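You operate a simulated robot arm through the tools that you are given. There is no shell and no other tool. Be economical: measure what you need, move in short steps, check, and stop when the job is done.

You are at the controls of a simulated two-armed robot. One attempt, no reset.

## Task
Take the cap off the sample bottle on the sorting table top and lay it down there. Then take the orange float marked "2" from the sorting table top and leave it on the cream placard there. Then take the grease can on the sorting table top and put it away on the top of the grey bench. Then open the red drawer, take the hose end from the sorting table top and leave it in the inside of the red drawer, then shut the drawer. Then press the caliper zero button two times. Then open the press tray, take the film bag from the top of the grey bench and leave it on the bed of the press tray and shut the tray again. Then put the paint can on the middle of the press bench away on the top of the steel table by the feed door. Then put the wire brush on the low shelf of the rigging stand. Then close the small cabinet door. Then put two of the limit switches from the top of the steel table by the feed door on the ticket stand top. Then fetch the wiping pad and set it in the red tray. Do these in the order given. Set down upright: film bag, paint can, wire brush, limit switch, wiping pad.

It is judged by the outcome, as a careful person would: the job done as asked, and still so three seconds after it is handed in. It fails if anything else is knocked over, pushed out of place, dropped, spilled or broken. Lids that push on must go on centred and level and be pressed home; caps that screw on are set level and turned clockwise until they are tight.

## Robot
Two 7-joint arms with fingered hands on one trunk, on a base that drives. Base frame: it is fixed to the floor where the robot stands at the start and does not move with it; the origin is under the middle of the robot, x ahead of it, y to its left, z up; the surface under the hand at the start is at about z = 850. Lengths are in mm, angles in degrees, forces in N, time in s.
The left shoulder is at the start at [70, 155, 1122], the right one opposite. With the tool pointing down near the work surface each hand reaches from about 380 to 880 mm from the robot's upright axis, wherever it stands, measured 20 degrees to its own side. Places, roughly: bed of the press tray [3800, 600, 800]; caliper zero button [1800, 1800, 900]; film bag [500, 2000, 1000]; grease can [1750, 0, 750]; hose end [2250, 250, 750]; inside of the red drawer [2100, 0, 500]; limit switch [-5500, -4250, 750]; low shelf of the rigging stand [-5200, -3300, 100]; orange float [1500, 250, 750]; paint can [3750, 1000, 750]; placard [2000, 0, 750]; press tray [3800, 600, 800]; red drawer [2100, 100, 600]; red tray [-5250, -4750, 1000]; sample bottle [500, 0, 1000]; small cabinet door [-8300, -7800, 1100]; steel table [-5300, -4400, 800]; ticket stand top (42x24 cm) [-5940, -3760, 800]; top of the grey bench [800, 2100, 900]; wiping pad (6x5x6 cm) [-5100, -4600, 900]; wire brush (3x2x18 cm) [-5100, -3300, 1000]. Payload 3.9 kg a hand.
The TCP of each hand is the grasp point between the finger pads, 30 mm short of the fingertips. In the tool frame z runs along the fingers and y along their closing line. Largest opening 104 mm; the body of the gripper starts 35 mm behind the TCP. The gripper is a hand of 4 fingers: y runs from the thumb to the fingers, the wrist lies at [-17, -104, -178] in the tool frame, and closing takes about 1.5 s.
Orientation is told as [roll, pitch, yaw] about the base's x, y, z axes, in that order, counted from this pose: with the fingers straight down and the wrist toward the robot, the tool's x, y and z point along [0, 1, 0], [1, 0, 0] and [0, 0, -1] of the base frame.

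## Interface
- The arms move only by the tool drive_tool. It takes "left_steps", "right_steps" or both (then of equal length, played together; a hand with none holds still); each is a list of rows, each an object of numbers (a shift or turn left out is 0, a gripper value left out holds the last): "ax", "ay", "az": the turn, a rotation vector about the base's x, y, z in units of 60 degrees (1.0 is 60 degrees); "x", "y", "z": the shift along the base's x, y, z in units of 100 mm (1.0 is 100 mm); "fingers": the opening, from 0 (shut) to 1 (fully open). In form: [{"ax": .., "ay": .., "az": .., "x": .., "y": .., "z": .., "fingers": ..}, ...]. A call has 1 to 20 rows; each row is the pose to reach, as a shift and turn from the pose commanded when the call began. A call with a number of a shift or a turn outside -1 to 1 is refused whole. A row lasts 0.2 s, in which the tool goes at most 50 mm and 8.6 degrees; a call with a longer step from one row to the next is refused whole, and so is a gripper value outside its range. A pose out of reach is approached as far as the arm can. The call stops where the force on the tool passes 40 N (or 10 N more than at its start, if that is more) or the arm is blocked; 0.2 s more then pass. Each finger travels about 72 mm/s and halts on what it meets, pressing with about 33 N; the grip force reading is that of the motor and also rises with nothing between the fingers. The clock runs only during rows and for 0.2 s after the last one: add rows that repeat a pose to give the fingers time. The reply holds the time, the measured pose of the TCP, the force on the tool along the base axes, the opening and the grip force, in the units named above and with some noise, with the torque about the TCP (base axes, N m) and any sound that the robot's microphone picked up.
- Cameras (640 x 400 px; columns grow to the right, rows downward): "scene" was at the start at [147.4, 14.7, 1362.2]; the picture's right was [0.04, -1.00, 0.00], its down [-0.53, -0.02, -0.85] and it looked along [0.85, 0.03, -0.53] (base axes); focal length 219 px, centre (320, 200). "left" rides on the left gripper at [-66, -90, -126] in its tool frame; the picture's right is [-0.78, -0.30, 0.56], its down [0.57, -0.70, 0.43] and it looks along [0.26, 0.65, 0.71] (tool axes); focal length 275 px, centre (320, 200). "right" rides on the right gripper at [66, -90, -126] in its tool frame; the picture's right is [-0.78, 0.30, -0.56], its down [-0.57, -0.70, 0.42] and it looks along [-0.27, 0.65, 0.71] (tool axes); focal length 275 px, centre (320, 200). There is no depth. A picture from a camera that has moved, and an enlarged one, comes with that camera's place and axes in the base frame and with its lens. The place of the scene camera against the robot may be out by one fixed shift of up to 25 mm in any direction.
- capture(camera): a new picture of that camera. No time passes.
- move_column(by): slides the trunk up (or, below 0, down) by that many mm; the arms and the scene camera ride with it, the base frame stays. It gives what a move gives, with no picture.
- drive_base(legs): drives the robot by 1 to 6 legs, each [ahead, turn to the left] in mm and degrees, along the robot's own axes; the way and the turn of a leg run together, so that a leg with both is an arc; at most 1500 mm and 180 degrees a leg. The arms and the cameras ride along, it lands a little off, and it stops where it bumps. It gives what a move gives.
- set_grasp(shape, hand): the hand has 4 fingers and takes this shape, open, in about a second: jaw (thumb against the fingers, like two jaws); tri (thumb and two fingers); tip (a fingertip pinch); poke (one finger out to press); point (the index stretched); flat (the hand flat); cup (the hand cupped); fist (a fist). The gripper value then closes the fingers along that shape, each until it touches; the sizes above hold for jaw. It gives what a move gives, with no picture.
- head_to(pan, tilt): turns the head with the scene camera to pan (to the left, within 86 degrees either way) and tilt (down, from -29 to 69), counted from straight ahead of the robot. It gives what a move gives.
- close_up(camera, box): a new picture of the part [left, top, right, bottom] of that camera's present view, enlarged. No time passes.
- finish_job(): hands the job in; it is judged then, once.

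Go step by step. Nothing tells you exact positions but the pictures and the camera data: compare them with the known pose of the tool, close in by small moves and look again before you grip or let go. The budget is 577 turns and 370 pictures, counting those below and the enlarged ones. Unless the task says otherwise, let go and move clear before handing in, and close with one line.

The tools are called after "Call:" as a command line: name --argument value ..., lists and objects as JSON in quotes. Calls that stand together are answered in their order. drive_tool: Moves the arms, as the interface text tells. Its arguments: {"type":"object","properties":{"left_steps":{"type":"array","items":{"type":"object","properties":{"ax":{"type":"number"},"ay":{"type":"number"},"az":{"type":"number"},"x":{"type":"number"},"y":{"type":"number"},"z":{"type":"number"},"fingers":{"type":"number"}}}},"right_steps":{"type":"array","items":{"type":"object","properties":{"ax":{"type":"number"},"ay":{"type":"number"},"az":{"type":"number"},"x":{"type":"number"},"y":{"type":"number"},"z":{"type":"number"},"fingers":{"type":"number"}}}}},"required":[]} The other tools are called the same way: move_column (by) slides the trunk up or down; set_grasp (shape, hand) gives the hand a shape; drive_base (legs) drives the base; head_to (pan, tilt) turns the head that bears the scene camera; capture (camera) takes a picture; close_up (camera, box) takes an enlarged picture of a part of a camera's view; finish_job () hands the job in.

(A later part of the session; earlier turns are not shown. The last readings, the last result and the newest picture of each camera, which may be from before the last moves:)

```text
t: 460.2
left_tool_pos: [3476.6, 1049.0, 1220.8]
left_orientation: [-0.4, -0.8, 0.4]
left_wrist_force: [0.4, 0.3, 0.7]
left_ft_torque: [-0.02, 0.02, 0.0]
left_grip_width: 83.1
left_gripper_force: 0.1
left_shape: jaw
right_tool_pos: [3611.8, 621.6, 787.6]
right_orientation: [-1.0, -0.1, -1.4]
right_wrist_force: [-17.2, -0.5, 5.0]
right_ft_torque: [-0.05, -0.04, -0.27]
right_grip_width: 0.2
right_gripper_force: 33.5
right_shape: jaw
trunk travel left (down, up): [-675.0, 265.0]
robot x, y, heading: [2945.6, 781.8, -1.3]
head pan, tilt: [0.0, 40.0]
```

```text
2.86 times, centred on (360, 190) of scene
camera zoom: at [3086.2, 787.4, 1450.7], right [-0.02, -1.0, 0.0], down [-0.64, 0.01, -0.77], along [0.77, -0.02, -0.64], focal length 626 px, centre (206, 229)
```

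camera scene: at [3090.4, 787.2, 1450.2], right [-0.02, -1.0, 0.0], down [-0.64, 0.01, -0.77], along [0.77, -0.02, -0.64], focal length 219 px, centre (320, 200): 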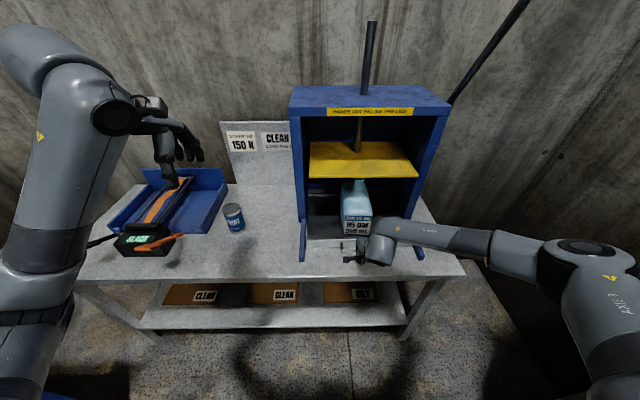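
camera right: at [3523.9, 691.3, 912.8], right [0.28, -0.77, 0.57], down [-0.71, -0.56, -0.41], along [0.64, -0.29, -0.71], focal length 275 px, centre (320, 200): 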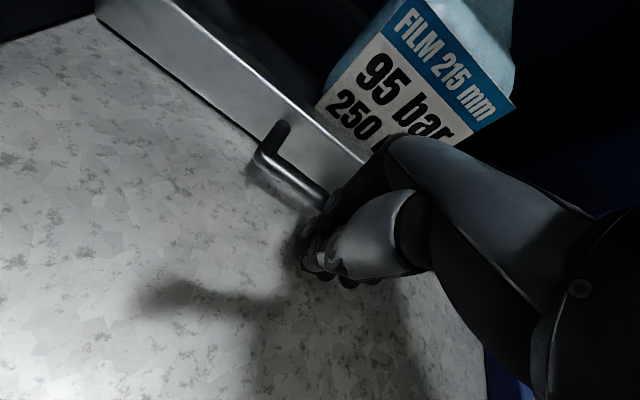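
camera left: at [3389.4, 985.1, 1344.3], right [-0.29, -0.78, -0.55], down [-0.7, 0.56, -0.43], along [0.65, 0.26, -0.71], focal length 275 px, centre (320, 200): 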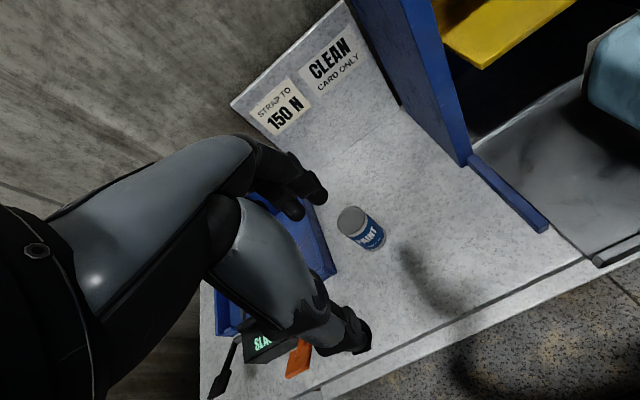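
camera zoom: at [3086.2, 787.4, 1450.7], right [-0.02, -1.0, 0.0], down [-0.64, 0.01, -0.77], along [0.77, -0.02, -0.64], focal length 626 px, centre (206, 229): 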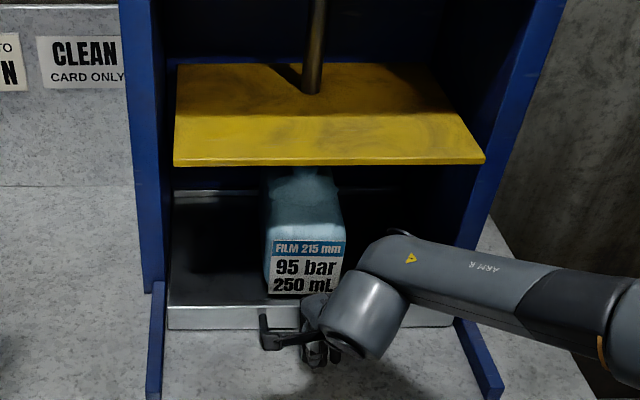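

The tray is at its stop (17 N) with the bag upright inside. Next: the paint can at about [3740, 1115]. I'll withdraw and reposition.

Call:
drive_tool --right_steps '[{"x": -0.3}, {"x": -0.7}, {"x": -1}, {"x": -1, "z": 0.4}, {"x": -1, "z": 0.8}, {"x": -1, "z": 1}]'

Call:
drive_tool --right_steps '[{"x": -0.2, "z": 0.4, "fingers": 0.5}, {"x": -0.4, "z": 0.8, "fingers": 1}, {"x": -0.4, "z": 1}]'

Call:
drive_tool --right_steps '[{"z": 0.4}, {"z": 0.8}, {"z": 1}]'

Call:
drive_base --legs '[[-250, 0], [0, 53], [560, 0], [0, -52], [40, 0]]'

Call:
capture --camera "scene"

Call:
capture --camera "right"

```text
t: 461.6
left_tool_pos: [3480.5, 1050.1, 1218.7]
left_orientation: [-0.4, -0.5, 0.4]
left_wrist_force: [-0.1, 0.8, 0.5]
left_ft_torque: [0.01, 0.03, 0.04]
left_grip_width: 82.9
left_gripper_force: 0.1
left_shape: jaw
right_tool_pos: [3515.2, 620.3, 885.3]
right_orientation: [-1.0, 0.1, -1.4]
right_wrist_force: [0.0, 0.5, 0.0]
right_ft_torque: [-0.01, 0.0, 0.02]
right_grip_width: 0.1
right_gripper_force: 33.0
right_shape: jaw
trunk travel left (down, up): [-675.0, 265.0]
robot x, y, heading: [2946.5, 785.8, -1.1]
head pan, tilt: [0.0, 40.0]
```

```text
t: 462.4
left_tool_pos: [3480.2, 1049.7, 1217.4]
left_orientation: [-0.4, -0.5, 0.5]
left_wrist_force: [0.4, 0.3, 0.2]
left_ft_torque: [-0.02, 0.01, -0.02]
left_grip_width: 82.7
left_gripper_force: 0.2
left_shape: jaw
right_tool_pos: [3473.6, 620.3, 987.6]
right_orientation: [-1.1, 0.0, -1.3]
right_wrist_force: [-0.1, 0.5, -0.1]
right_ft_torque: [0.01, -0.01, -0.02]
right_grip_width: 80.4
right_gripper_force: 0.0
right_shape: jaw
trunk travel left (down, up): [-675.0, 265.0]
robot x, y, heading: [2946.4, 775.7, -1.0]
head pan, tilt: [0.0, 40.0]
```

```text
t: 463.2
left_tool_pos: [3480.1, 1049.5, 1218.1]
left_orientation: [-0.5, -0.5, 0.3]
left_wrist_force: [0.5, -0.4, 0.2]
left_ft_torque: [0.02, 0.03, 0.03]
left_grip_width: 83.3
left_gripper_force: 0.1
left_shape: jaw
right_tool_pos: [3473.9, 621.2, 1087.8]
right_orientation: [-1.0, 0.0, -1.3]
right_wrist_force: [0.0, 0.7, -0.1]
right_ft_torque: [-0.02, 0.03, -0.01]
right_grip_width: 104.0
right_gripper_force: 0.0
right_shape: jaw
trunk travel left (down, up): [-675.0, 265.0]
robot x, y, heading: [2949.6, 781.0, -1.2]
head pan, tilt: [0.0, 40.0]
```

```text
t: 473.0
left_tool_pos: [3597.9, 1501.4, 1223.0]
left_orientation: [-0.5, -1.0, 1.4]
left_wrist_force: [-0.6, 0.1, -0.3]
left_ft_torque: [0.01, -0.04, 0.01]
left_grip_width: 82.7
left_gripper_force: 0.1
left_shape: jaw
right_tool_pos: [3599.6, 1072.8, 1093.1]
right_orientation: [-1.0, -0.4, -0.2]
right_wrist_force: [-1.2, 0.1, 0.0]
right_ft_torque: [-0.02, -0.05, -0.02]
right_grip_width: 103.7
right_gripper_force: 0.1
right_shape: jaw
trunk travel left (down, up): [-675.0, 265.0]
robot x, y, heading: [3078.9, 1225.8, -0.1]
head pan, tilt: [0.0, 40.0]
```

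```text
148 pictures are left
camera scene: at [3212.0, 1231.9, 1451.5], right [0.0, -1.0, 0.0], down [-0.64, 0.0, -0.77], along [0.77, 0.0, -0.64], focal length 219 px, centre (320, 200)
```

scene: 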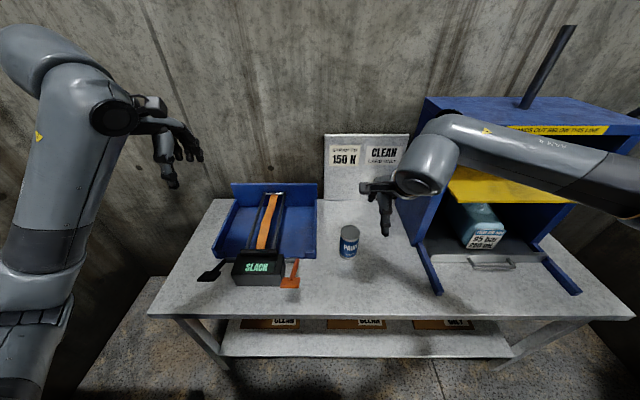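

```text
147 pictures are left
camera right: at [3510.5, 1141.6, 1216.3], right [0.29, -0.77, 0.57], down [-0.7, -0.58, -0.42], along [0.65, -0.28, -0.7], focal length 275 px, centre (320, 200)
```

right: 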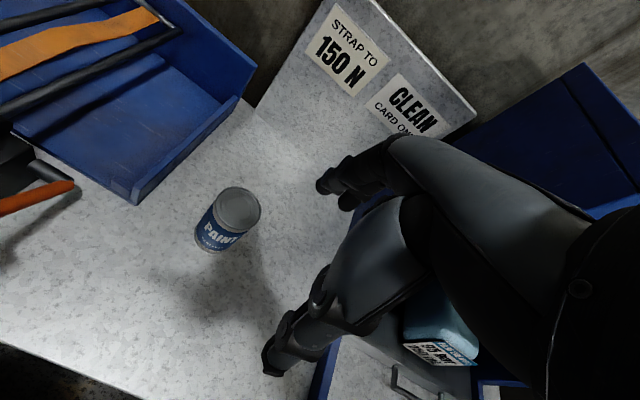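

Call:
drive_tool --right_steps '[{"x": 0.4}, {"x": 0.8, "y": 0.2}, {"x": 1, "y": 0.4}, {"x": 1, "y": 0.4}]'

Call:
capture --camera "right"

```text
t: 474.0
left_tool_pos: [3606.4, 1500.7, 1219.8]
left_orientation: [-0.4, -0.6, 1.4]
left_wrist_force: [-0.1, 0.1, -0.3]
left_ft_torque: [0.02, -0.01, -0.02]
left_grip_width: 83.2
left_gripper_force: 0.1
left_shape: jaw
right_tool_pos: [3708.3, 1111.9, 1087.4]
right_orientation: [-1.1, 0.0, -0.3]
right_wrist_force: [-0.4, -0.9, 0.7]
right_ft_torque: [0.01, 0.0, -0.01]
right_grip_width: 103.7
right_gripper_force: 0.1
right_shape: jaw
trunk travel left (down, up): [-675.0, 265.0]
robot x, y, heading: [3077.7, 1220.8, -0.3]
head pan, tilt: [0.0, 40.0]
```

```text
146 pictures are left
camera right: at [3619.9, 1180.6, 1212.1], right [0.29, -0.77, 0.57], down [-0.7, -0.58, -0.42], along [0.65, -0.28, -0.71], focal length 275 px, centre (320, 200)
```

right: 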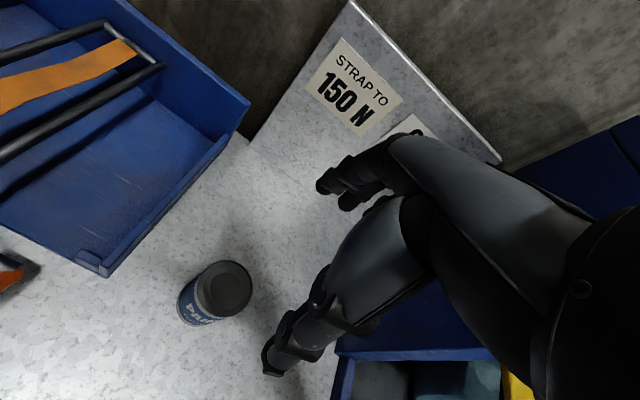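

Call:
drive_tool --right_steps '[{"x": 0.25, "y": 0.02}, {"x": 0.25, "y": 0.02, "z": -0.4}, {"x": 0.25, "y": 0.02, "z": -0.8}, {"x": 0.25, "y": 0.02, "z": -1}, {"x": 0.25, "y": 0.02, "z": -1}]'

Call:
capture --camera "right"

```text
t: 475.2
left_tool_pos: [3605.7, 1501.0, 1219.4]
left_orientation: [-0.5, -0.5, 1.4]
left_wrist_force: [0.0, 0.4, 0.0]
left_ft_torque: [0.04, -0.01, -0.01]
left_grip_width: 82.9
left_gripper_force: 0.0
left_shape: jaw
right_tool_pos: [3734.3, 1114.7, 988.9]
right_orientation: [-1.0, -0.2, -0.3]
right_wrist_force: [0.1, -0.1, 0.8]
right_ft_torque: [0.01, -0.03, 0.01]
right_grip_width: 103.9
right_gripper_force: 0.1
right_shape: jaw
trunk travel left (down, up): [-675.0, 265.0]
robot x, y, heading: [3081.2, 1219.9, -0.6]
head pan, tilt: [0.0, 40.0]
```

```text
145 pictures are left
camera right: at [3645.2, 1182.2, 1113.1], right [0.29, -0.77, 0.57], down [-0.7, -0.58, -0.42], along [0.65, -0.28, -0.71], focal length 275 px, centre (320, 200)
```

right: 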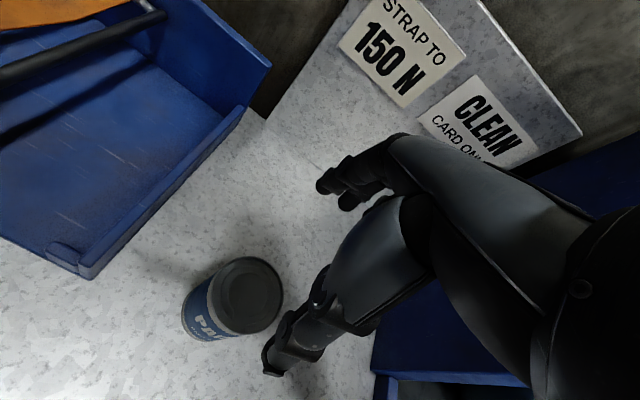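

Call:
drive_tool --right_steps '[{"y": -0.04, "z": -0.4}, {"y": -0.04, "z": -0.8}, {"y": -0.04, "z": -1}, {"y": -0.04, "z": -1}]'

Call:
capture --camera "right"

```text
t: 476.2
left_tool_pos: [3607.2, 1501.4, 1218.5]
left_orientation: [-0.4, -0.6, 1.5]
left_wrist_force: [0.3, 0.4, -0.3]
left_ft_torque: [-0.01, -0.04, 0.02]
left_grip_width: 82.9
left_gripper_force: 0.0
left_shape: jaw
right_tool_pos: [3735.9, 1110.3, 888.2]
right_orientation: [-1.0, 0.1, -0.2]
right_wrist_force: [-0.5, 0.3, -0.3]
right_ft_torque: [-0.01, 0.02, -0.02]
right_grip_width: 103.6
right_gripper_force: 0.1
right_shape: jaw
trunk travel left (down, up): [-675.0, 265.0]
robot x, y, heading: [3081.9, 1219.6, -0.2]
head pan, tilt: [0.0, 40.0]
```

```text
144 pictures are left
camera right: at [3645.7, 1179.4, 1012.8], right [0.29, -0.77, 0.57], down [-0.7, -0.58, -0.42], along [0.65, -0.28, -0.71], focal length 275 px, centre (320, 200)
```

right: 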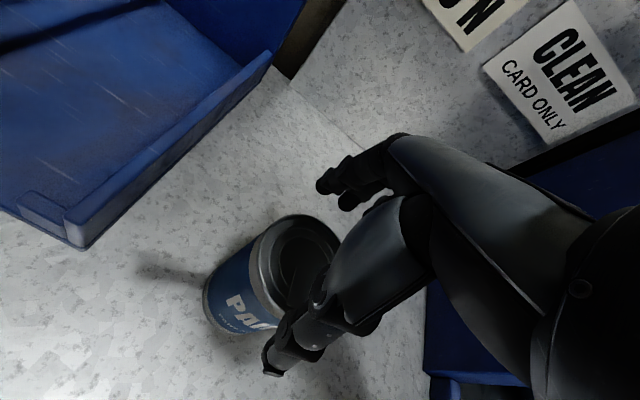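

Call:
drive_tool --right_steps '[{"z": -0.2}, {"z": -0.4}, {"z": -0.5}, {"z": -0.5, "fingers": 0.8}, {"z": -0.5, "fingers": 0.6}, {"z": -0.5, "fingers": 0.4}, {"z": -0.5, "fingers": 0.4}, {"z": -0.5, "fingers": 0.4}, {"z": -0.5, "fingers": 0.4}]'

Call:
drive_tool --right_steps '[{"z": 0.1}, {"z": 0.4}, {"z": 0.8}, {"z": 1}]'

Call:
capture --camera "right"

```text
t: 478.2
left_tool_pos: [3607.6, 1501.7, 1218.5]
left_orientation: [-0.4, -0.6, 1.4]
left_wrist_force: [-0.5, -0.3, -0.3]
left_ft_torque: [0.02, -0.01, 0.03]
left_grip_width: 83.2
left_gripper_force: 0.0
left_shape: jaw
right_tool_pos: [3734.4, 1110.4, 837.8]
right_orientation: [-1.0, 0.0, -0.3]
right_wrist_force: [-0.4, -0.2, -0.4]
right_ft_torque: [-0.02, -0.01, -0.01]
right_grip_width: 57.6
right_gripper_force: 32.9
right_shape: jaw
trunk travel left (down, up): [-675.0, 265.0]
robot x, y, heading: [3078.9, 1223.2, -0.2]
head pan, tilt: [0.0, 40.0]
```

```text
t: 479.2
left_tool_pos: [3606.4, 1501.1, 1219.4]
left_orientation: [-0.4, -0.6, 1.4]
left_wrist_force: [0.2, -0.1, 0.5]
left_ft_torque: [-0.02, 0.0, 0.0]
left_grip_width: 82.9
left_gripper_force: 0.1
left_shape: jaw
right_tool_pos: [3734.4, 1109.2, 937.6]
right_orientation: [-1.0, 0.0, -0.3]
right_wrist_force: [0.7, 0.1, -3.9]
right_ft_torque: [-0.03, 0.0, -0.01]
right_grip_width: 57.6
right_gripper_force: 32.2
right_shape: jaw
trunk travel left (down, up): [-675.0, 265.0]
robot x, y, heading: [3081.3, 1219.8, -0.4]
head pan, tilt: [0.0, 40.0]
```

```text
143 pictures are left
camera right: at [3646.0, 1178.8, 1063.1], right [0.29, -0.77, 0.57], down [-0.7, -0.58, -0.41], along [0.65, -0.28, -0.71], focal length 275 px, centre (320, 200)
```

right: 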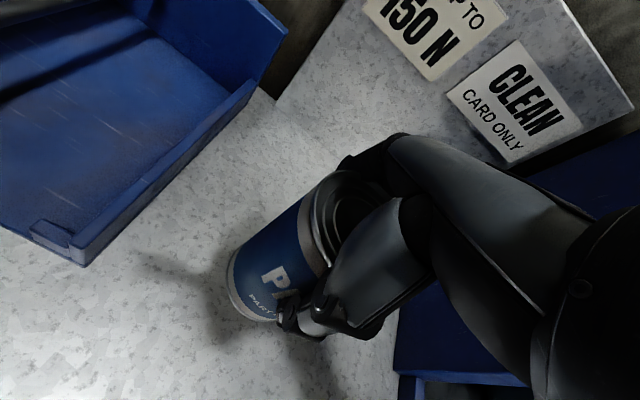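

The paint can is held. I'll retract and start the long drive, first back down the aisle.

Call:
drive_tool --right_steps '[{"z": 0.4}, {"z": 0.8, "x": -0.2}, {"z": 1, "x": -0.6}, {"z": 1, "x": -1}]'

Call:
drive_tool --right_steps '[{"z": 0.4, "x": -0.3}, {"z": 0.8, "x": -0.6}, {"z": 1, "x": -1}]'

Call:
drive_base --legs '[[-330, 0], [0, -88], [0, -87], [1500, 0], [1500, 0]]'

Call:
head_to --pan 0 --tilt 15

Call:
capture --camera "scene"

```text
t: 480.2
left_tool_pos: [3607.2, 1502.4, 1218.4]
left_orientation: [-0.4, -0.5, 1.3]
left_wrist_force: [-0.1, 0.2, -0.6]
left_ft_torque: [0.0, -0.03, 0.01]
left_grip_width: 83.1
left_gripper_force: 0.1
left_shape: jaw
right_tool_pos: [3633.7, 1110.1, 1040.2]
right_orientation: [-1.0, -0.1, -0.2]
right_wrist_force: [-0.6, -0.4, -3.3]
right_ft_torque: [0.0, -0.03, 0.06]
right_grip_width: 57.4
right_gripper_force: 33.4
right_shape: jaw
trunk travel left (down, up): [-675.0, 265.0]
robot x, y, heading: [3078.9, 1220.8, -0.2]
head pan, tilt: [0.0, 40.0]
```

```text
t: 481.0
left_tool_pos: [3606.1, 1500.5, 1219.0]
left_orientation: [-0.4, -0.5, 1.4]
left_wrist_force: [-0.3, 0.0, 0.2]
left_ft_torque: [0.03, -0.04, 0.0]
left_grip_width: 82.9
left_gripper_force: 0.0
left_shape: jaw
right_tool_pos: [3533.5, 1110.0, 1138.2]
right_orientation: [-1.0, -0.1, -0.3]
right_wrist_force: [-0.1, 0.8, -3.0]
right_ft_torque: [-0.01, -0.04, 0.02]
right_grip_width: 57.3
right_gripper_force: 32.9
right_shape: jaw
trunk travel left (down, up): [-675.0, 265.0]
robot x, y, heading: [3081.0, 1222.1, -0.3]
head pan, tilt: [0.0, 40.0]
```

```text
t: 504.5
left_tool_pos: [-688.0, 533.1, 1219.7]
left_orientation: [-0.3, -0.6, -170.9]
left_wrist_force: [0.6, 0.7, -0.7]
left_ft_torque: [0.0, -0.01, 0.0]
left_grip_width: 82.9
left_gripper_force: 0.0
left_shape: jaw
right_tool_pos: [-666.4, 929.5, 1138.7]
right_orientation: [-1.0, 0.0, -172.6]
right_wrist_force: [0.2, 0.6, -3.6]
right_ft_torque: [0.0, 0.01, 0.01]
right_grip_width: 56.9
right_gripper_force: 33.0
right_shape: jaw
trunk travel left (down, up): [-675.0, 265.0]
robot x, y, heading: [-204.4, 881.8, -172.4]
head pan, tilt: [0.0, 40.0]
```

```text
t: 505.4
left_tool_pos: [-688.0, 533.8, 1219.3]
left_orientation: [-0.4, -0.6, -170.9]
left_wrist_force: [-0.1, -0.1, -0.6]
left_ft_torque: [-0.05, -0.01, 0.0]
left_grip_width: 83.1
left_gripper_force: 0.1
left_shape: jaw
right_tool_pos: [-667.7, 930.8, 1138.0]
right_orientation: [-1.0, 0.0, -172.6]
right_wrist_force: [-0.6, -0.2, -3.9]
right_ft_torque: [0.02, -0.02, 0.0]
right_grip_width: 56.8
right_gripper_force: 33.2
right_shape: jaw
trunk travel left (down, up): [-675.0, 265.0]
robot x, y, heading: [-204.3, 881.2, -172.3]
head pan, tilt: [0.0, 15.0]
```

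```text
142 pictures are left
camera scene: at [-337.9, 872.2, 1489.6], right [-0.13, 0.99, 0.0], down [0.26, 0.03, -0.97], along [-0.96, -0.13, -0.26], focal length 219 px, centre (320, 200)
```

scene: 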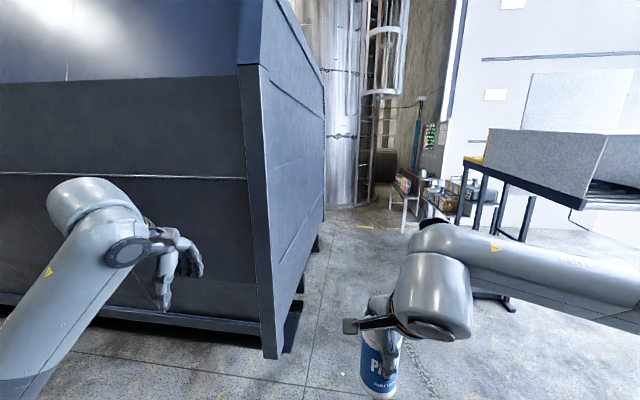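

Call:
head_to --pan 70 --tilt 15

Call:
capture --camera "scene"

Call:
head_to --pan -50 --tilt 15

Call:
capture --camera "scene"

```text
t: 506.8
left_tool_pos: [-687.8, 533.2, 1217.1]
left_orientation: [-0.4, -0.5, -171.0]
left_wrist_force: [0.1, 0.1, -0.7]
left_ft_torque: [0.03, 0.0, 0.01]
left_grip_width: 83.0
left_gripper_force: 0.1
left_shape: jaw
right_tool_pos: [-668.3, 929.7, 1138.9]
right_orientation: [-1.0, 0.0, -172.7]
right_wrist_force: [0.1, -0.2, -3.8]
right_ft_torque: [-0.01, -0.01, 0.01]
right_grip_width: 56.9
right_gripper_force: 33.4
right_shape: jaw
trunk travel left (down, up): [-675.0, 265.0]
robot x, y, heading: [-203.1, 878.1, -172.4]
head pan, tilt: [70.0, 15.0]
```

```text
141 pictures are left
camera scene: at [-265.6, 793.2, 1489.7], right [-0.98, 0.22, 0.0], down [0.06, 0.25, -0.97], along [-0.21, -0.94, -0.26], focal length 219 px, centre (320, 200)
```

scene: 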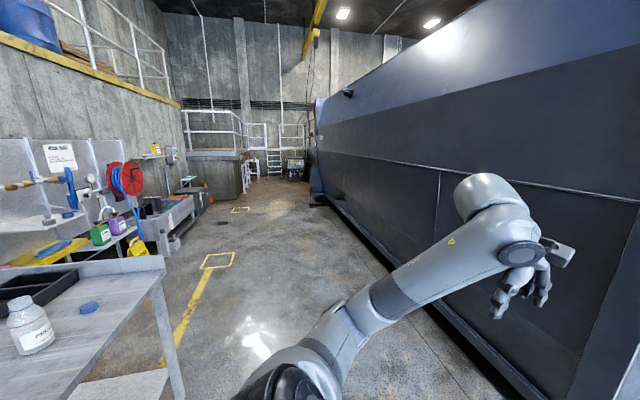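

```text
t: 508.8
left_tool_pos: [-686.7, 534.0, 1218.8]
left_orientation: [-0.4, -0.6, -170.8]
left_wrist_force: [-0.1, 0.1, -0.3]
left_ft_torque: [-0.01, -0.01, -0.01]
left_grip_width: 82.9
left_gripper_force: 0.1
left_shape: jaw
right_tool_pos: [-666.7, 930.3, 1138.7]
right_orientation: [-1.0, 0.0, -172.5]
right_wrist_force: [0.3, 0.2, -3.2]
right_ft_torque: [0.03, 0.02, 0.0]
right_grip_width: 56.7
right_gripper_force: 33.0
right_shape: jaw
trunk travel left (down, up): [-675.0, 265.0]
robot x, y, heading: [-201.9, 879.9, -172.6]
head pan, tilt: [-50.0, 15.0]
```

```text
140 pictures are left
camera scene: at [-314.2, 947.5, 1489.7], right [0.68, 0.74, 0.0], down [0.19, -0.17, -0.97], along [-0.71, 0.65, -0.26], focal length 219 px, centre (320, 200)
```

scene: 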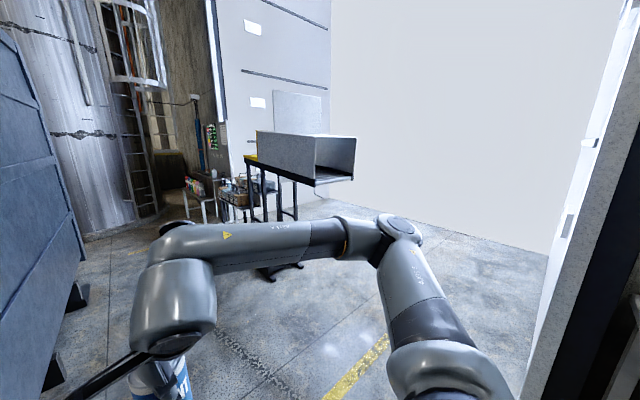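

The dark machine spans x -1516…-3125, y<450, so I'll pass it on its north side heading -x, then turn south.

Call:
drive_base --legs '[[0, -16.4], [1320, 0], [0, 8.8], [1500, 0], [300, 0]]'

Call:
head_to --pan 40 --tilt 15

Call:
capture --camera "scene"

```text
t: 525.8
left_tool_pos: [-3860.3, 783.2, 1219.2]
left_orientation: [-0.4, -0.7, -177.7]
left_wrist_force: [-0.1, 0.2, 0.2]
left_ft_torque: [0.02, -0.01, -0.01]
left_grip_width: 83.0
left_gripper_force: 0.1
left_shape: jaw
right_tool_pos: [-3791.8, 1174.3, 1138.5]
right_orientation: [-1.0, -0.1, -179.6]
right_wrist_force: [0.3, 0.5, -3.7]
right_ft_torque: [0.03, 0.01, 0.03]
right_grip_width: 56.9
right_gripper_force: 33.3
right_shape: jaw
trunk travel left (down, up): [-675.0, 265.0]
robot x, y, heading: [-3338.5, 1069.6, -179.4]
head pan, tilt: [-50.0, 15.0]
```

```text
t: 527.5
left_tool_pos: [-3861.4, 781.7, 1218.5]
left_orientation: [-0.4, -0.6, -177.8]
left_wrist_force: [-0.2, 0.4, 0.3]
left_ft_torque: [0.05, -0.02, -0.01]
left_grip_width: 82.8
left_gripper_force: 0.0
left_shape: jaw
right_tool_pos: [-3791.5, 1174.1, 1138.3]
right_orientation: [-0.9, 0.0, -179.6]
right_wrist_force: [-0.2, 0.4, -3.9]
right_ft_torque: [0.0, -0.02, 0.02]
right_grip_width: 56.7
right_gripper_force: 32.9
right_shape: jaw
trunk travel left (down, up): [-675.0, 265.0]
robot x, y, heading: [-3338.1, 1068.9, -179.4]
head pan, tilt: [40.0, 15.0]
```

```text
139 pictures are left
camera scene: at [-3451.6, 1018.0, 1489.7], right [-0.65, 0.76, 0.0], down [0.2, 0.17, -0.97], along [-0.73, -0.63, -0.26], focal length 219 px, centre (320, 200)
```

scene: 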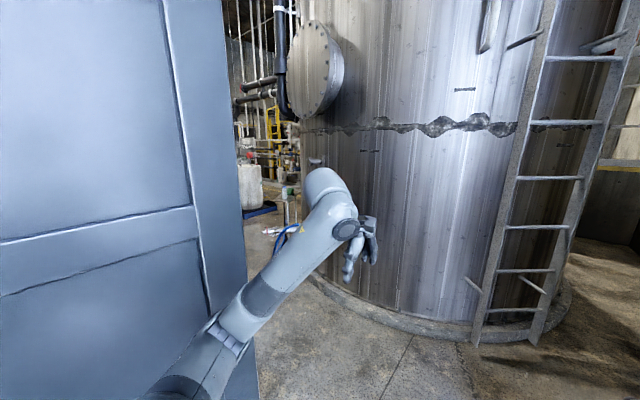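

There is a ~1.8 m gap between the machine and the silo at x≈-4000. I'll go there and turn south.

Call:
drive_base --legs '[[620, 0], [0, 89]]'

Call:
head_to --pan 0 --tilt 15

Call:
capture --camera "scene"

```text
t: 534.1
left_tool_pos: [-3786.0, 492.7, 1218.6]
left_orientation: [-0.7, -0.8, -100.8]
left_wrist_force: [-1.2, 0.4, 0.2]
left_ft_torque: [-0.04, -0.14, 0.04]
left_grip_width: 83.0
left_gripper_force: 0.1
left_shape: jaw
right_tool_pos: [-4148.7, 636.7, 1137.5]
right_orientation: [-0.9, 0.1, -100.9]
right_wrist_force: [0.3, 0.8, -2.7]
right_ft_torque: [0.03, 0.0, -0.02]
right_grip_width: 56.5
right_gripper_force: 32.8
right_shape: jaw
trunk travel left (down, up): [-675.0, 265.0]
robot x, y, heading: [-3950.1, 1063.8, -100.9]
head pan, tilt: [40.0, 15.0]
stopped in leg 2: the force on the tool passed its limit at 68 N (the readings are from after the stop); the commanded pose is now the measured one
```

```text
t: 535.2
left_tool_pos: [-3786.0, 492.3, 1218.5]
left_orientation: [-0.7, -0.8, -100.7]
left_wrist_force: [-3.2, -0.5, 0.0]
left_ft_torque: [0.03, -0.26, 0.01]
left_grip_width: 82.8
left_gripper_force: 0.2
left_shape: jaw
right_tool_pos: [-4149.0, 636.4, 1138.4]
right_orientation: [-0.9, -0.1, -100.9]
right_wrist_force: [-0.6, -0.8, -3.5]
right_ft_torque: [0.01, -0.01, -0.01]
right_grip_width: 56.2
right_gripper_force: 32.8
right_shape: jaw
trunk travel left (down, up): [-675.0, 265.0]
robot x, y, heading: [-3955.2, 1063.2, -100.8]
head pan, tilt: [0.0, 15.0]
```

```text
138 pictures are left
camera scene: at [-3975.1, 929.8, 1489.7], right [-0.98, 0.19, 0.0], down [0.05, 0.25, -0.97], along [-0.18, -0.95, -0.26], focal length 219 px, centre (320, 200)
```

scene: 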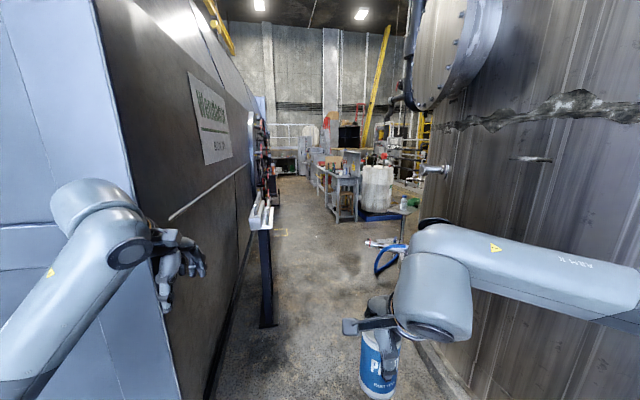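

The left hand touched the machine's corner (it reaches x≈-3700). I'll back up, shift west to x≈-4380, and extend the arms forward so the elbows stay narrow.

Call:
drive_base --legs '[[-330, 0], [0, -79], [480, 0], [0, 90]]'

Call:
capture --camera "scene"

```text
t: 547.0
left_tool_pos: [-4094.7, 854.1, 1219.5]
left_orientation: [-0.7, -0.9, -90.1]
left_wrist_force: [0.3, -0.6, -0.8]
left_ft_torque: [-0.01, -0.02, 0.01]
left_grip_width: 82.9
left_gripper_force: 0.0
left_shape: jaw
right_tool_pos: [-4479.0, 927.2, 1137.4]
right_orientation: [-1.0, -0.1, -90.1]
right_wrist_force: [0.1, 0.1, -3.1]
right_ft_torque: [0.01, -0.01, 0.0]
right_grip_width: 55.8
right_gripper_force: 32.9
right_shape: jaw
trunk travel left (down, up): [-675.0, 265.0]
robot x, y, heading: [-4372.7, 1378.8, -90.3]
head pan, tilt: [0.0, 15.0]
```

```text
137 pictures are left
camera scene: at [-4361.1, 1247.6, 1489.7], right [-1.0, 0.0, 0.0], down [0.0, 0.26, -0.97], along [0.0, -0.97, -0.26], focal length 219 px, centre (320, 200)
```

scene: 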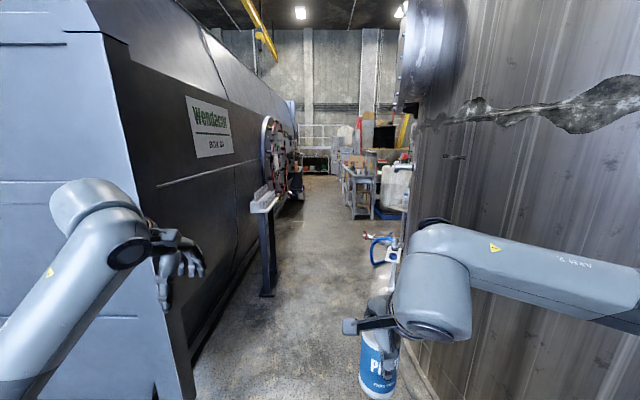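

Call:
drive_base --legs '[[1000, 0]]'

Call:
capture --camera "scene"

```text
t: 552.2
left_tool_pos: [-4082.6, -147.1, 1218.2]
left_orientation: [-0.7, -0.8, -89.0]
left_wrist_force: [-0.4, 0.1, -0.5]
left_ft_torque: [-0.02, 0.01, -0.01]
left_grip_width: 82.8
left_gripper_force: 0.2
left_shape: jaw
right_tool_pos: [-4466.3, -78.7, 1137.9]
right_orientation: [-0.9, 0.0, -89.2]
right_wrist_force: [-0.6, -0.4, -2.9]
right_ft_torque: [-0.02, 0.0, -0.03]
right_grip_width: 55.5
right_gripper_force: 33.0
right_shape: jaw
trunk travel left (down, up): [-675.0, 265.0]
robot x, y, heading: [-4364.6, 376.5, -89.3]
head pan, tilt: [0.0, 15.0]
```

```text
136 pictures are left
camera scene: at [-4354.0, 242.9, 1489.8], right [-1.0, -0.01, 0.0], down [0.0, 0.26, -0.97], along [0.01, -0.97, -0.26], focal length 219 px, centre (320, 200)
```

scene: 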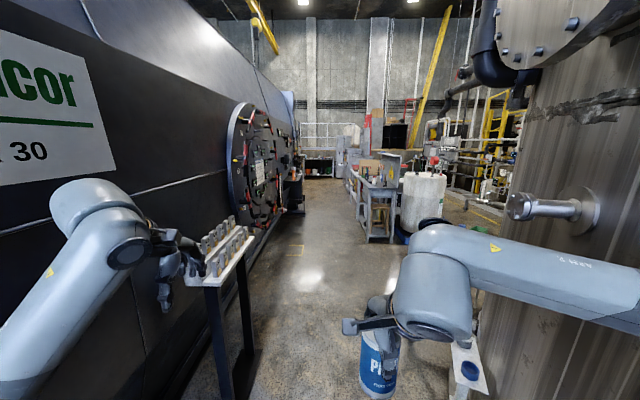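

The stand on the left carries parts up to z≈1140 and a valve sticks out on the right. I'll raise the trunk fully to pass above them.

Call:
move_column --by 260

Call:
head_to --pan -35 --tilt 20

Call:
capture --camera "scene"

Call:
head_to --pan 35 --tilt 30

Call:
capture --camera "scene"

```text
t: 554.8
left_tool_pos: [-4083.6, -147.3, 1477.5]
left_orientation: [-0.7, -0.7, -89.0]
left_wrist_force: [0.8, 0.1, 0.4]
left_ft_torque: [0.02, 0.0, -0.02]
left_grip_width: 83.1
left_gripper_force: 0.0
left_shape: jaw
right_tool_pos: [-4466.2, -79.1, 1398.3]
right_orientation: [-0.9, 0.1, -89.2]
right_wrist_force: [-0.3, -0.1, -3.1]
right_ft_torque: [-0.01, 0.02, 0.01]
right_grip_width: 55.4
right_gripper_force: 32.9
right_shape: jaw
trunk travel left (down, up): [-935.0, 5.0]
robot x, y, heading: [-4361.8, 377.0, -89.2]
head pan, tilt: [0.0, 15.0]
```

```text
t: 555.8
left_tool_pos: [-4081.3, -146.9, 1477.6]
left_orientation: [-0.7, -0.8, -89.1]
left_wrist_force: [0.4, 1.0, 0.3]
left_ft_torque: [-0.01, 0.02, -0.01]
left_grip_width: 82.8
left_gripper_force: 0.0
left_shape: jaw
right_tool_pos: [-4466.8, -79.2, 1397.9]
right_orientation: [-1.0, 0.0, -89.2]
right_wrist_force: [0.1, -0.4, -3.8]
right_ft_torque: [0.0, 0.05, 0.0]
right_grip_width: 55.6
right_gripper_force: 33.4
right_shape: jaw
trunk travel left (down, up): [-935.0, 5.0]
robot x, y, heading: [-4362.4, 376.7, -89.1]
head pan, tilt: [-35.0, 20.0]
```

```text
135 pictures are left
camera scene: at [-4407.5, 258.8, 1741.6], right [-0.83, 0.56, 0.0], down [0.19, 0.28, -0.94], along [-0.53, -0.78, -0.34], focal length 219 px, centre (320, 200)
```

scene: 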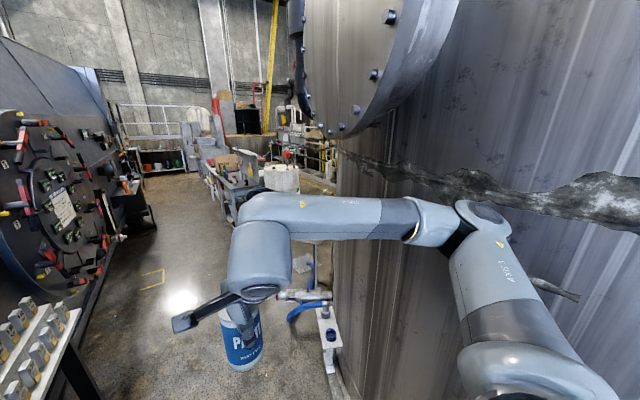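

```text
t: 557.2
left_tool_pos: [-4082.0, -147.5, 1477.2]
left_orientation: [-0.8, -0.8, -89.1]
left_wrist_force: [0.6, 0.0, 0.0]
left_ft_torque: [0.0, -0.01, 0.04]
left_grip_width: 82.8
left_gripper_force: 0.1
left_shape: jaw
right_tool_pos: [-4467.4, -79.2, 1399.8]
right_orientation: [-1.0, 0.0, -89.2]
right_wrist_force: [-0.1, 0.2, -3.0]
right_ft_torque: [0.0, 0.0, 0.03]
right_grip_width: 55.6
right_gripper_force: 32.2
right_shape: jaw
trunk travel left (down, up): [-935.0, 5.0]
robot x, y, heading: [-4361.8, 378.8, -89.3]
head pan, tilt: [35.0, 30.0]
```

```text
134 pictures are left
camera scene: at [-4302.5, 262.2, 1725.5], right [-0.81, -0.58, 0.0], down [-0.29, 0.41, -0.87], along [0.51, -0.7, -0.5], focal length 219 px, centre (320, 200)
```

scene: 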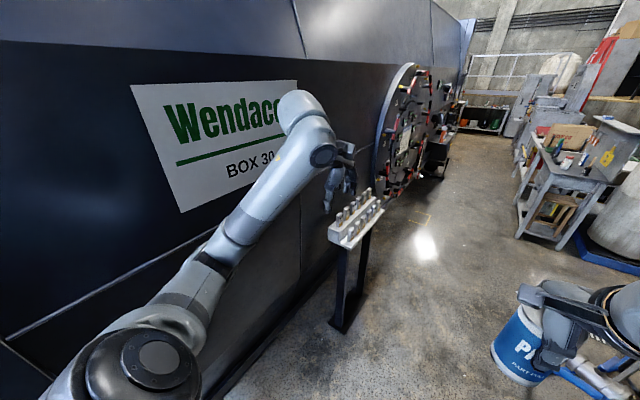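

Call:
drive_tool --right_steps '[{"y": -0.4}, {"y": -0.8}, {"y": -1}, {"y": -1}]' --left_steps '[{"y": -0.3, "x": -0.2}, {"y": -0.6, "x": -0.4}, {"y": -0.8, "x": -0.6}, {"y": -0.8, "x": -0.6}]'

Call:
drive_tool --right_steps '[{"y": -0.4}, {"y": -0.8}, {"y": -1}, {"y": -1}]'

Call:
head_to --pan -50 --tilt 30

Call:
capture --camera "scene"

```text
t: 558.2
left_tool_pos: [-4142.5, -224.4, 1480.4]
left_orientation: [-0.7, -0.8, -89.1]
left_wrist_force: [-0.6, 1.1, -0.4]
left_ft_torque: [-0.02, 0.03, 0.0]
left_grip_width: 83.0
left_gripper_force: 0.0
left_shape: jaw
right_tool_pos: [-4467.6, -177.8, 1399.4]
right_orientation: [-1.0, -0.1, -89.3]
right_wrist_force: [-0.1, 0.4, -3.5]
right_ft_torque: [0.0, -0.03, -0.01]
right_grip_width: 55.3
right_gripper_force: 33.2
right_shape: jaw
trunk travel left (down, up): [-935.0, 5.0]
robot x, y, heading: [-4361.1, 375.1, -89.2]
head pan, tilt: [35.0, 30.0]
```

```text
t: 559.2
left_tool_pos: [-4142.7, -226.7, 1480.3]
left_orientation: [-0.7, -0.8, -89.1]
left_wrist_force: [-0.2, 0.0, 0.3]
left_ft_torque: [0.0, -0.01, 0.0]
left_grip_width: 82.9
left_gripper_force: 0.1
left_shape: jaw
right_tool_pos: [-4467.7, -279.1, 1396.8]
right_orientation: [-1.0, -0.1, -89.2]
right_wrist_force: [-0.8, 0.5, -3.1]
right_ft_torque: [0.02, 0.04, -0.01]
right_grip_width: 55.5
right_gripper_force: 33.0
right_shape: jaw
trunk travel left (down, up): [-935.0, 5.0]
robot x, y, heading: [-4363.3, 376.0, -89.3]
head pan, tilt: [35.0, 30.0]
```

```text
t: 560.8
left_tool_pos: [-4142.6, -226.2, 1478.8]
left_orientation: [-0.7, -0.9, -89.1]
left_wrist_force: [-0.3, -0.4, -0.1]
left_ft_torque: [-0.01, 0.01, 0.02]
left_grip_width: 83.0
left_gripper_force: 0.1
left_shape: jaw
right_tool_pos: [-4466.8, -279.4, 1397.7]
right_orientation: [-1.0, 0.0, -89.1]
right_wrist_force: [-0.1, -1.1, -3.9]
right_ft_torque: [0.01, 0.02, 0.0]
right_grip_width: 55.5
right_gripper_force: 32.7
right_shape: jaw
trunk travel left (down, up): [-935.0, 5.0]
robot x, y, heading: [-4368.7, 376.8, -89.4]
head pan, tilt: [-50.0, 30.0]
```

```text
133 pictures are left
camera scene: at [-4423.8, 276.2, 1725.5], right [-0.65, 0.76, 0.0], down [0.38, 0.33, -0.87], along [-0.66, -0.56, -0.5], focal length 219 px, centre (320, 200)
```

scene: 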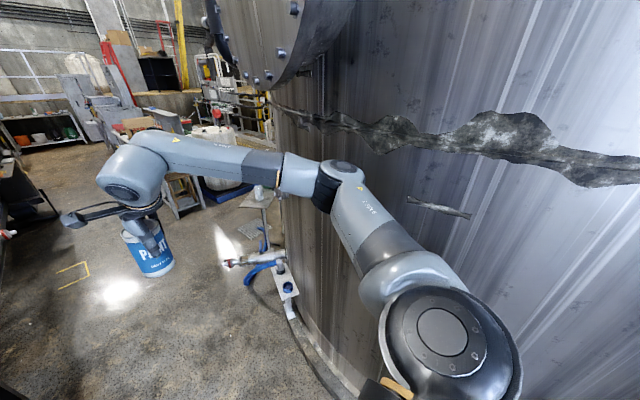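

The right elbow is now tucked in. Driving south.

Call:
head_to --pan -10 --tilt 25

Call:
drive_base --legs '[[1500, 0]]'

Call:
capture --camera "scene"

```text
t: 561.9
left_tool_pos: [-4140.9, -227.0, 1479.7]
left_orientation: [-0.7, -0.9, -89.2]
left_wrist_force: [0.5, -0.2, -0.3]
left_ft_torque: [-0.01, -0.01, -0.01]
left_grip_width: 82.9
left_gripper_force: 0.1
left_shape: jaw
right_tool_pos: [-4468.8, -278.9, 1397.7]
right_orientation: [-1.0, -0.1, -89.1]
right_wrist_force: [0.3, -0.2, -4.4]
right_ft_torque: [-0.02, 0.0, 0.04]
right_grip_width: 55.3
right_gripper_force: 33.0
right_shape: jaw
trunk travel left (down, up): [-935.0, 5.0]
robot x, y, heading: [-4365.9, 374.4, -89.4]
head pan, tilt: [-10.0, 25.0]
```

```text
t: 569.4
left_tool_pos: [-4123.0, -1740.4, 1479.9]
left_orientation: [-0.8, -0.9, -89.2]
left_wrist_force: [0.1, 0.0, 0.0]
left_ft_torque: [0.0, 0.01, 0.01]
left_grip_width: 83.0
left_gripper_force: 0.1
left_shape: jaw
right_tool_pos: [-4448.1, -1792.1, 1397.5]
right_orientation: [-1.0, 0.1, -89.1]
right_wrist_force: [0.5, -0.2, -3.6]
right_ft_torque: [-0.01, 0.01, -0.03]
right_grip_width: 55.5
right_gripper_force: 33.1
right_shape: jaw
trunk travel left (down, up): [-935.0, 5.0]
robot x, y, heading: [-4343.4, -1138.0, -89.3]
head pan, tilt: [-10.0, 25.0]
```

```text
132 pictures are left
camera scene: at [-4351.1, -1268.0, 1733.6], right [-0.99, 0.16, 0.0], down [0.07, 0.42, -0.91], along [-0.15, -0.89, -0.42], focal length 219 px, centre (320, 200)
```

scene: 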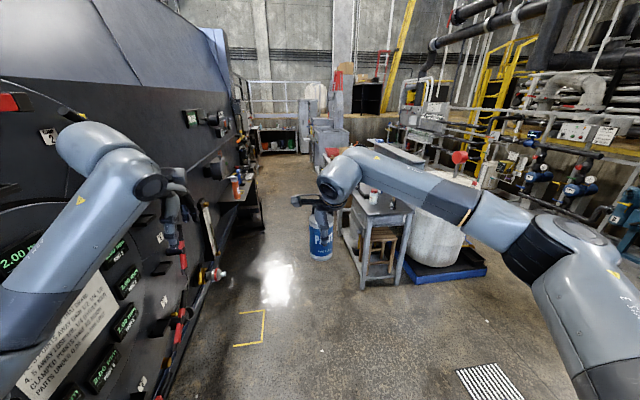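

Call:
drive_base --legs '[[0, -4], [1300, 0], [0, 3]]'

Call:
head_to --pan -40 --tilt 35

Call:
capture --camera "scene"

```text
t: 576.8
left_tool_pos: [-4221.7, -3036.6, 1480.1]
left_orientation: [-0.7, -0.8, -90.6]
left_wrist_force: [-1.0, -0.1, -0.1]
left_ft_torque: [-0.01, -0.06, -0.02]
left_grip_width: 82.9
left_gripper_force: 0.1
left_shape: jaw
right_tool_pos: [-4546.8, -3080.5, 1396.2]
right_orientation: [-0.8, 0.0, -90.8]
right_wrist_force: [-0.5, -0.6, -4.2]
right_ft_torque: [0.01, -0.01, -0.02]
right_grip_width: 55.5
right_gripper_force: 33.1
right_shape: jaw
trunk travel left (down, up): [-935.0, 5.0]
robot x, y, heading: [-4423.7, -2425.8, -90.5]
head pan, tilt: [-10.0, 25.0]
```

```text
t: 577.7
left_tool_pos: [-4218.3, -3036.5, 1479.2]
left_orientation: [-0.8, -0.8, -90.8]
left_wrist_force: [-0.1, -0.4, -0.8]
left_ft_torque: [-0.02, 0.01, 0.04]
left_grip_width: 83.0
left_gripper_force: 0.1
left_shape: jaw
right_tool_pos: [-4544.5, -3080.6, 1397.0]
right_orientation: [-0.9, 0.0, -90.8]
right_wrist_force: [0.3, -0.3, -3.2]
right_ft_torque: [0.03, 0.0, 0.01]
right_grip_width: 55.4
right_gripper_force: 32.6
right_shape: jaw
trunk travel left (down, up): [-935.0, 5.0]
robot x, y, heading: [-4425.0, -2425.0, -90.7]
head pan, tilt: [-40.0, 35.0]
```

```text
131 pictures are left
camera scene: at [-4472.7, -2535.4, 1717.7], right [-0.76, 0.65, 0.0], down [0.37, 0.44, -0.82], along [-0.53, -0.62, -0.57], focal length 219 px, centre (320, 200)
```

scene: 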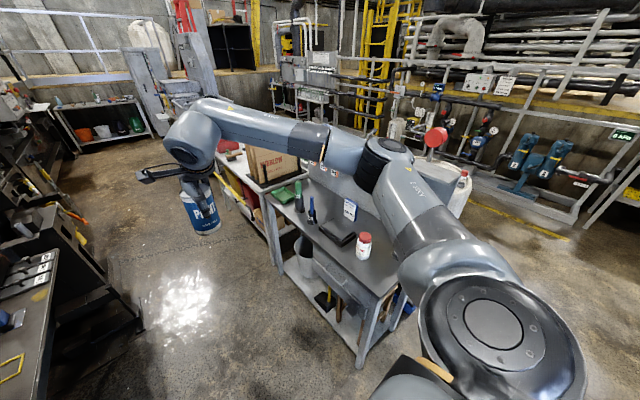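

Call:
close_up --camera "scene" --box '[180, 100, 440, 380]'

Call:
close_up --camera "scene" --box '[180, 60, 420, 220]'

```text
1.43 times, centred on (310, 240) of scene
camera zoom: at [-4472.7, -2535.4, 1717.7], right [-0.76, 0.65, 0.0], down [0.37, 0.44, -0.82], along [-0.53, -0.62, -0.57], focal length 313 px, centre (334, 143)
```

zoom: 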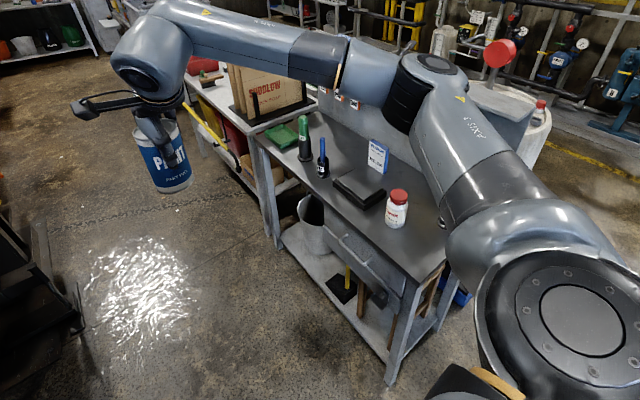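

```text
2.50 times, centred on (300, 140) of scene
camera zoom: at [-4472.7, -2535.4, 1717.7], right [-0.76, 0.65, 0.0], down [0.37, 0.44, -0.82], along [-0.53, -0.62, -0.57], focal length 548 px, centre (370, 350)
```

zoom: 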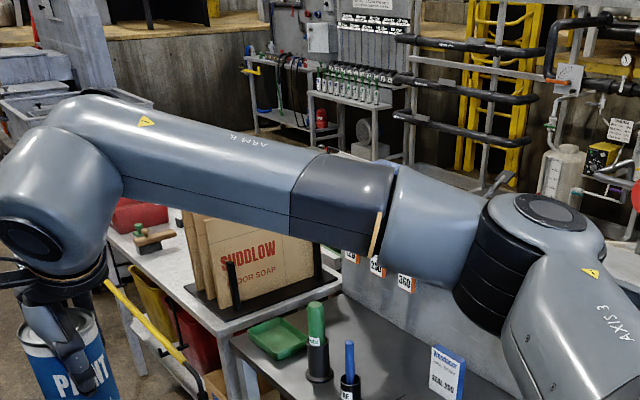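

The dark-topped table is the rigging stand, and beyond it lies the light steel table with the cardboard boxes. I'll drive alongside it and face west.

Call:
drive_base --legs '[[0, 0.7], [1500, 0], [330, 0], [0, -90]]'

Call:
head_to --pan 0 --tilt 45

Call:
capture --camera "scene"

```text
t: 591.1
left_tool_pos: [-5024.1, -4478.4, 1479.5]
left_orientation: [-0.7, -0.7, -179.4]
left_wrist_force: [0.5, -1.1, -0.1]
left_ft_torque: [0.0, 0.01, 0.0]
left_grip_width: 83.2
left_gripper_force: 0.0
left_shape: jaw
right_tool_pos: [-5072.9, -4153.3, 1397.0]
right_orientation: [-1.1, -0.1, -179.6]
right_wrist_force: [-0.1, 0.4, -3.1]
right_ft_torque: [0.02, -0.02, -0.03]
right_grip_width: 55.2
right_gripper_force: 33.3
right_shape: jaw
trunk travel left (down, up): [-935.0, 5.0]
robot x, y, heading: [-4419.9, -4261.0, -179.7]
head pan, tilt: [-40.0, 35.0]
```

```text
t: 592.2
left_tool_pos: [-5022.7, -4477.0, 1479.6]
left_orientation: [-0.8, -0.8, -179.5]
left_wrist_force: [-0.6, -0.4, -0.4]
left_ft_torque: [0.03, -0.02, 0.02]
left_grip_width: 83.0
left_gripper_force: 0.0
left_shape: jaw
right_tool_pos: [-5073.5, -4152.9, 1397.1]
right_orientation: [-1.0, 0.0, -179.7]
right_wrist_force: [0.5, -0.5, -3.8]
right_ft_torque: [0.0, 0.03, -0.01]
right_grip_width: 55.2
right_gripper_force: 33.6
right_shape: jaw
trunk travel left (down, up): [-935.0, 5.0]
robot x, y, heading: [-4415.0, -4259.6, -179.7]
head pan, tilt: [0.0, 45.0]
```

```text
128 pictures are left
camera scene: at [-4542.7, -4251.1, 1702.9], right [-0.01, 1.0, 0.0], down [0.71, 0.0, -0.71], along [-0.71, 0.0, -0.71], focal length 219 px, centre (320, 200)
```

scene: 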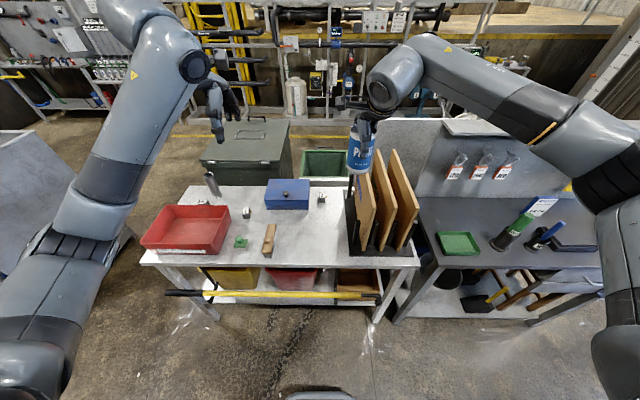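

Call:
close_up --camera "scene" --box '[120, 150, 360, 310]'

Call:
close_up --camera "scene" --box '[340, 120, 620, 340]'

```text
2.50 times, centred on (240, 230) of scene
camera zoom: at [-4542.7, -4251.1, 1702.9], right [-0.01, 1.0, 0.0], down [0.71, 0.0, -0.71], along [-0.71, 0.0, -0.71], focal length 548 px, centre (520, 125)
```

zoom: 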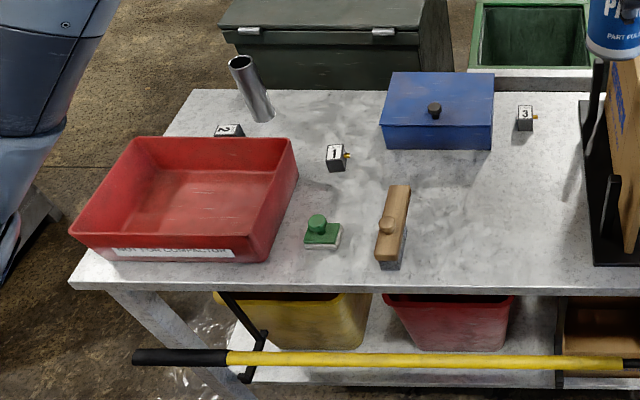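

```text
1.82 times, centred on (480, 230) of scene
camera zoom: at [-4542.7, -4251.1, 1702.9], right [-0.01, 1.0, 0.0], down [0.71, 0.0, -0.71], along [-0.71, 0.0, -0.71], focal length 399 px, centre (29, 146)
```

zoom: 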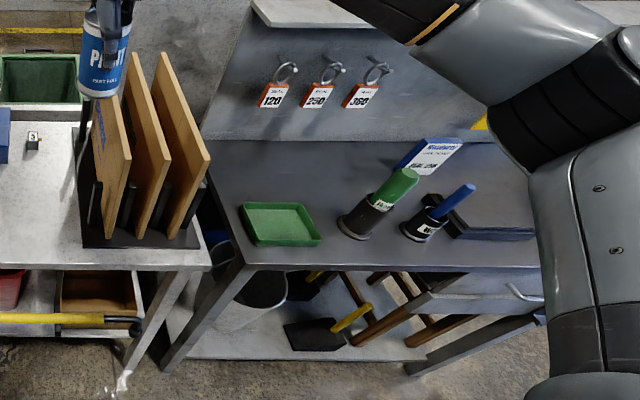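

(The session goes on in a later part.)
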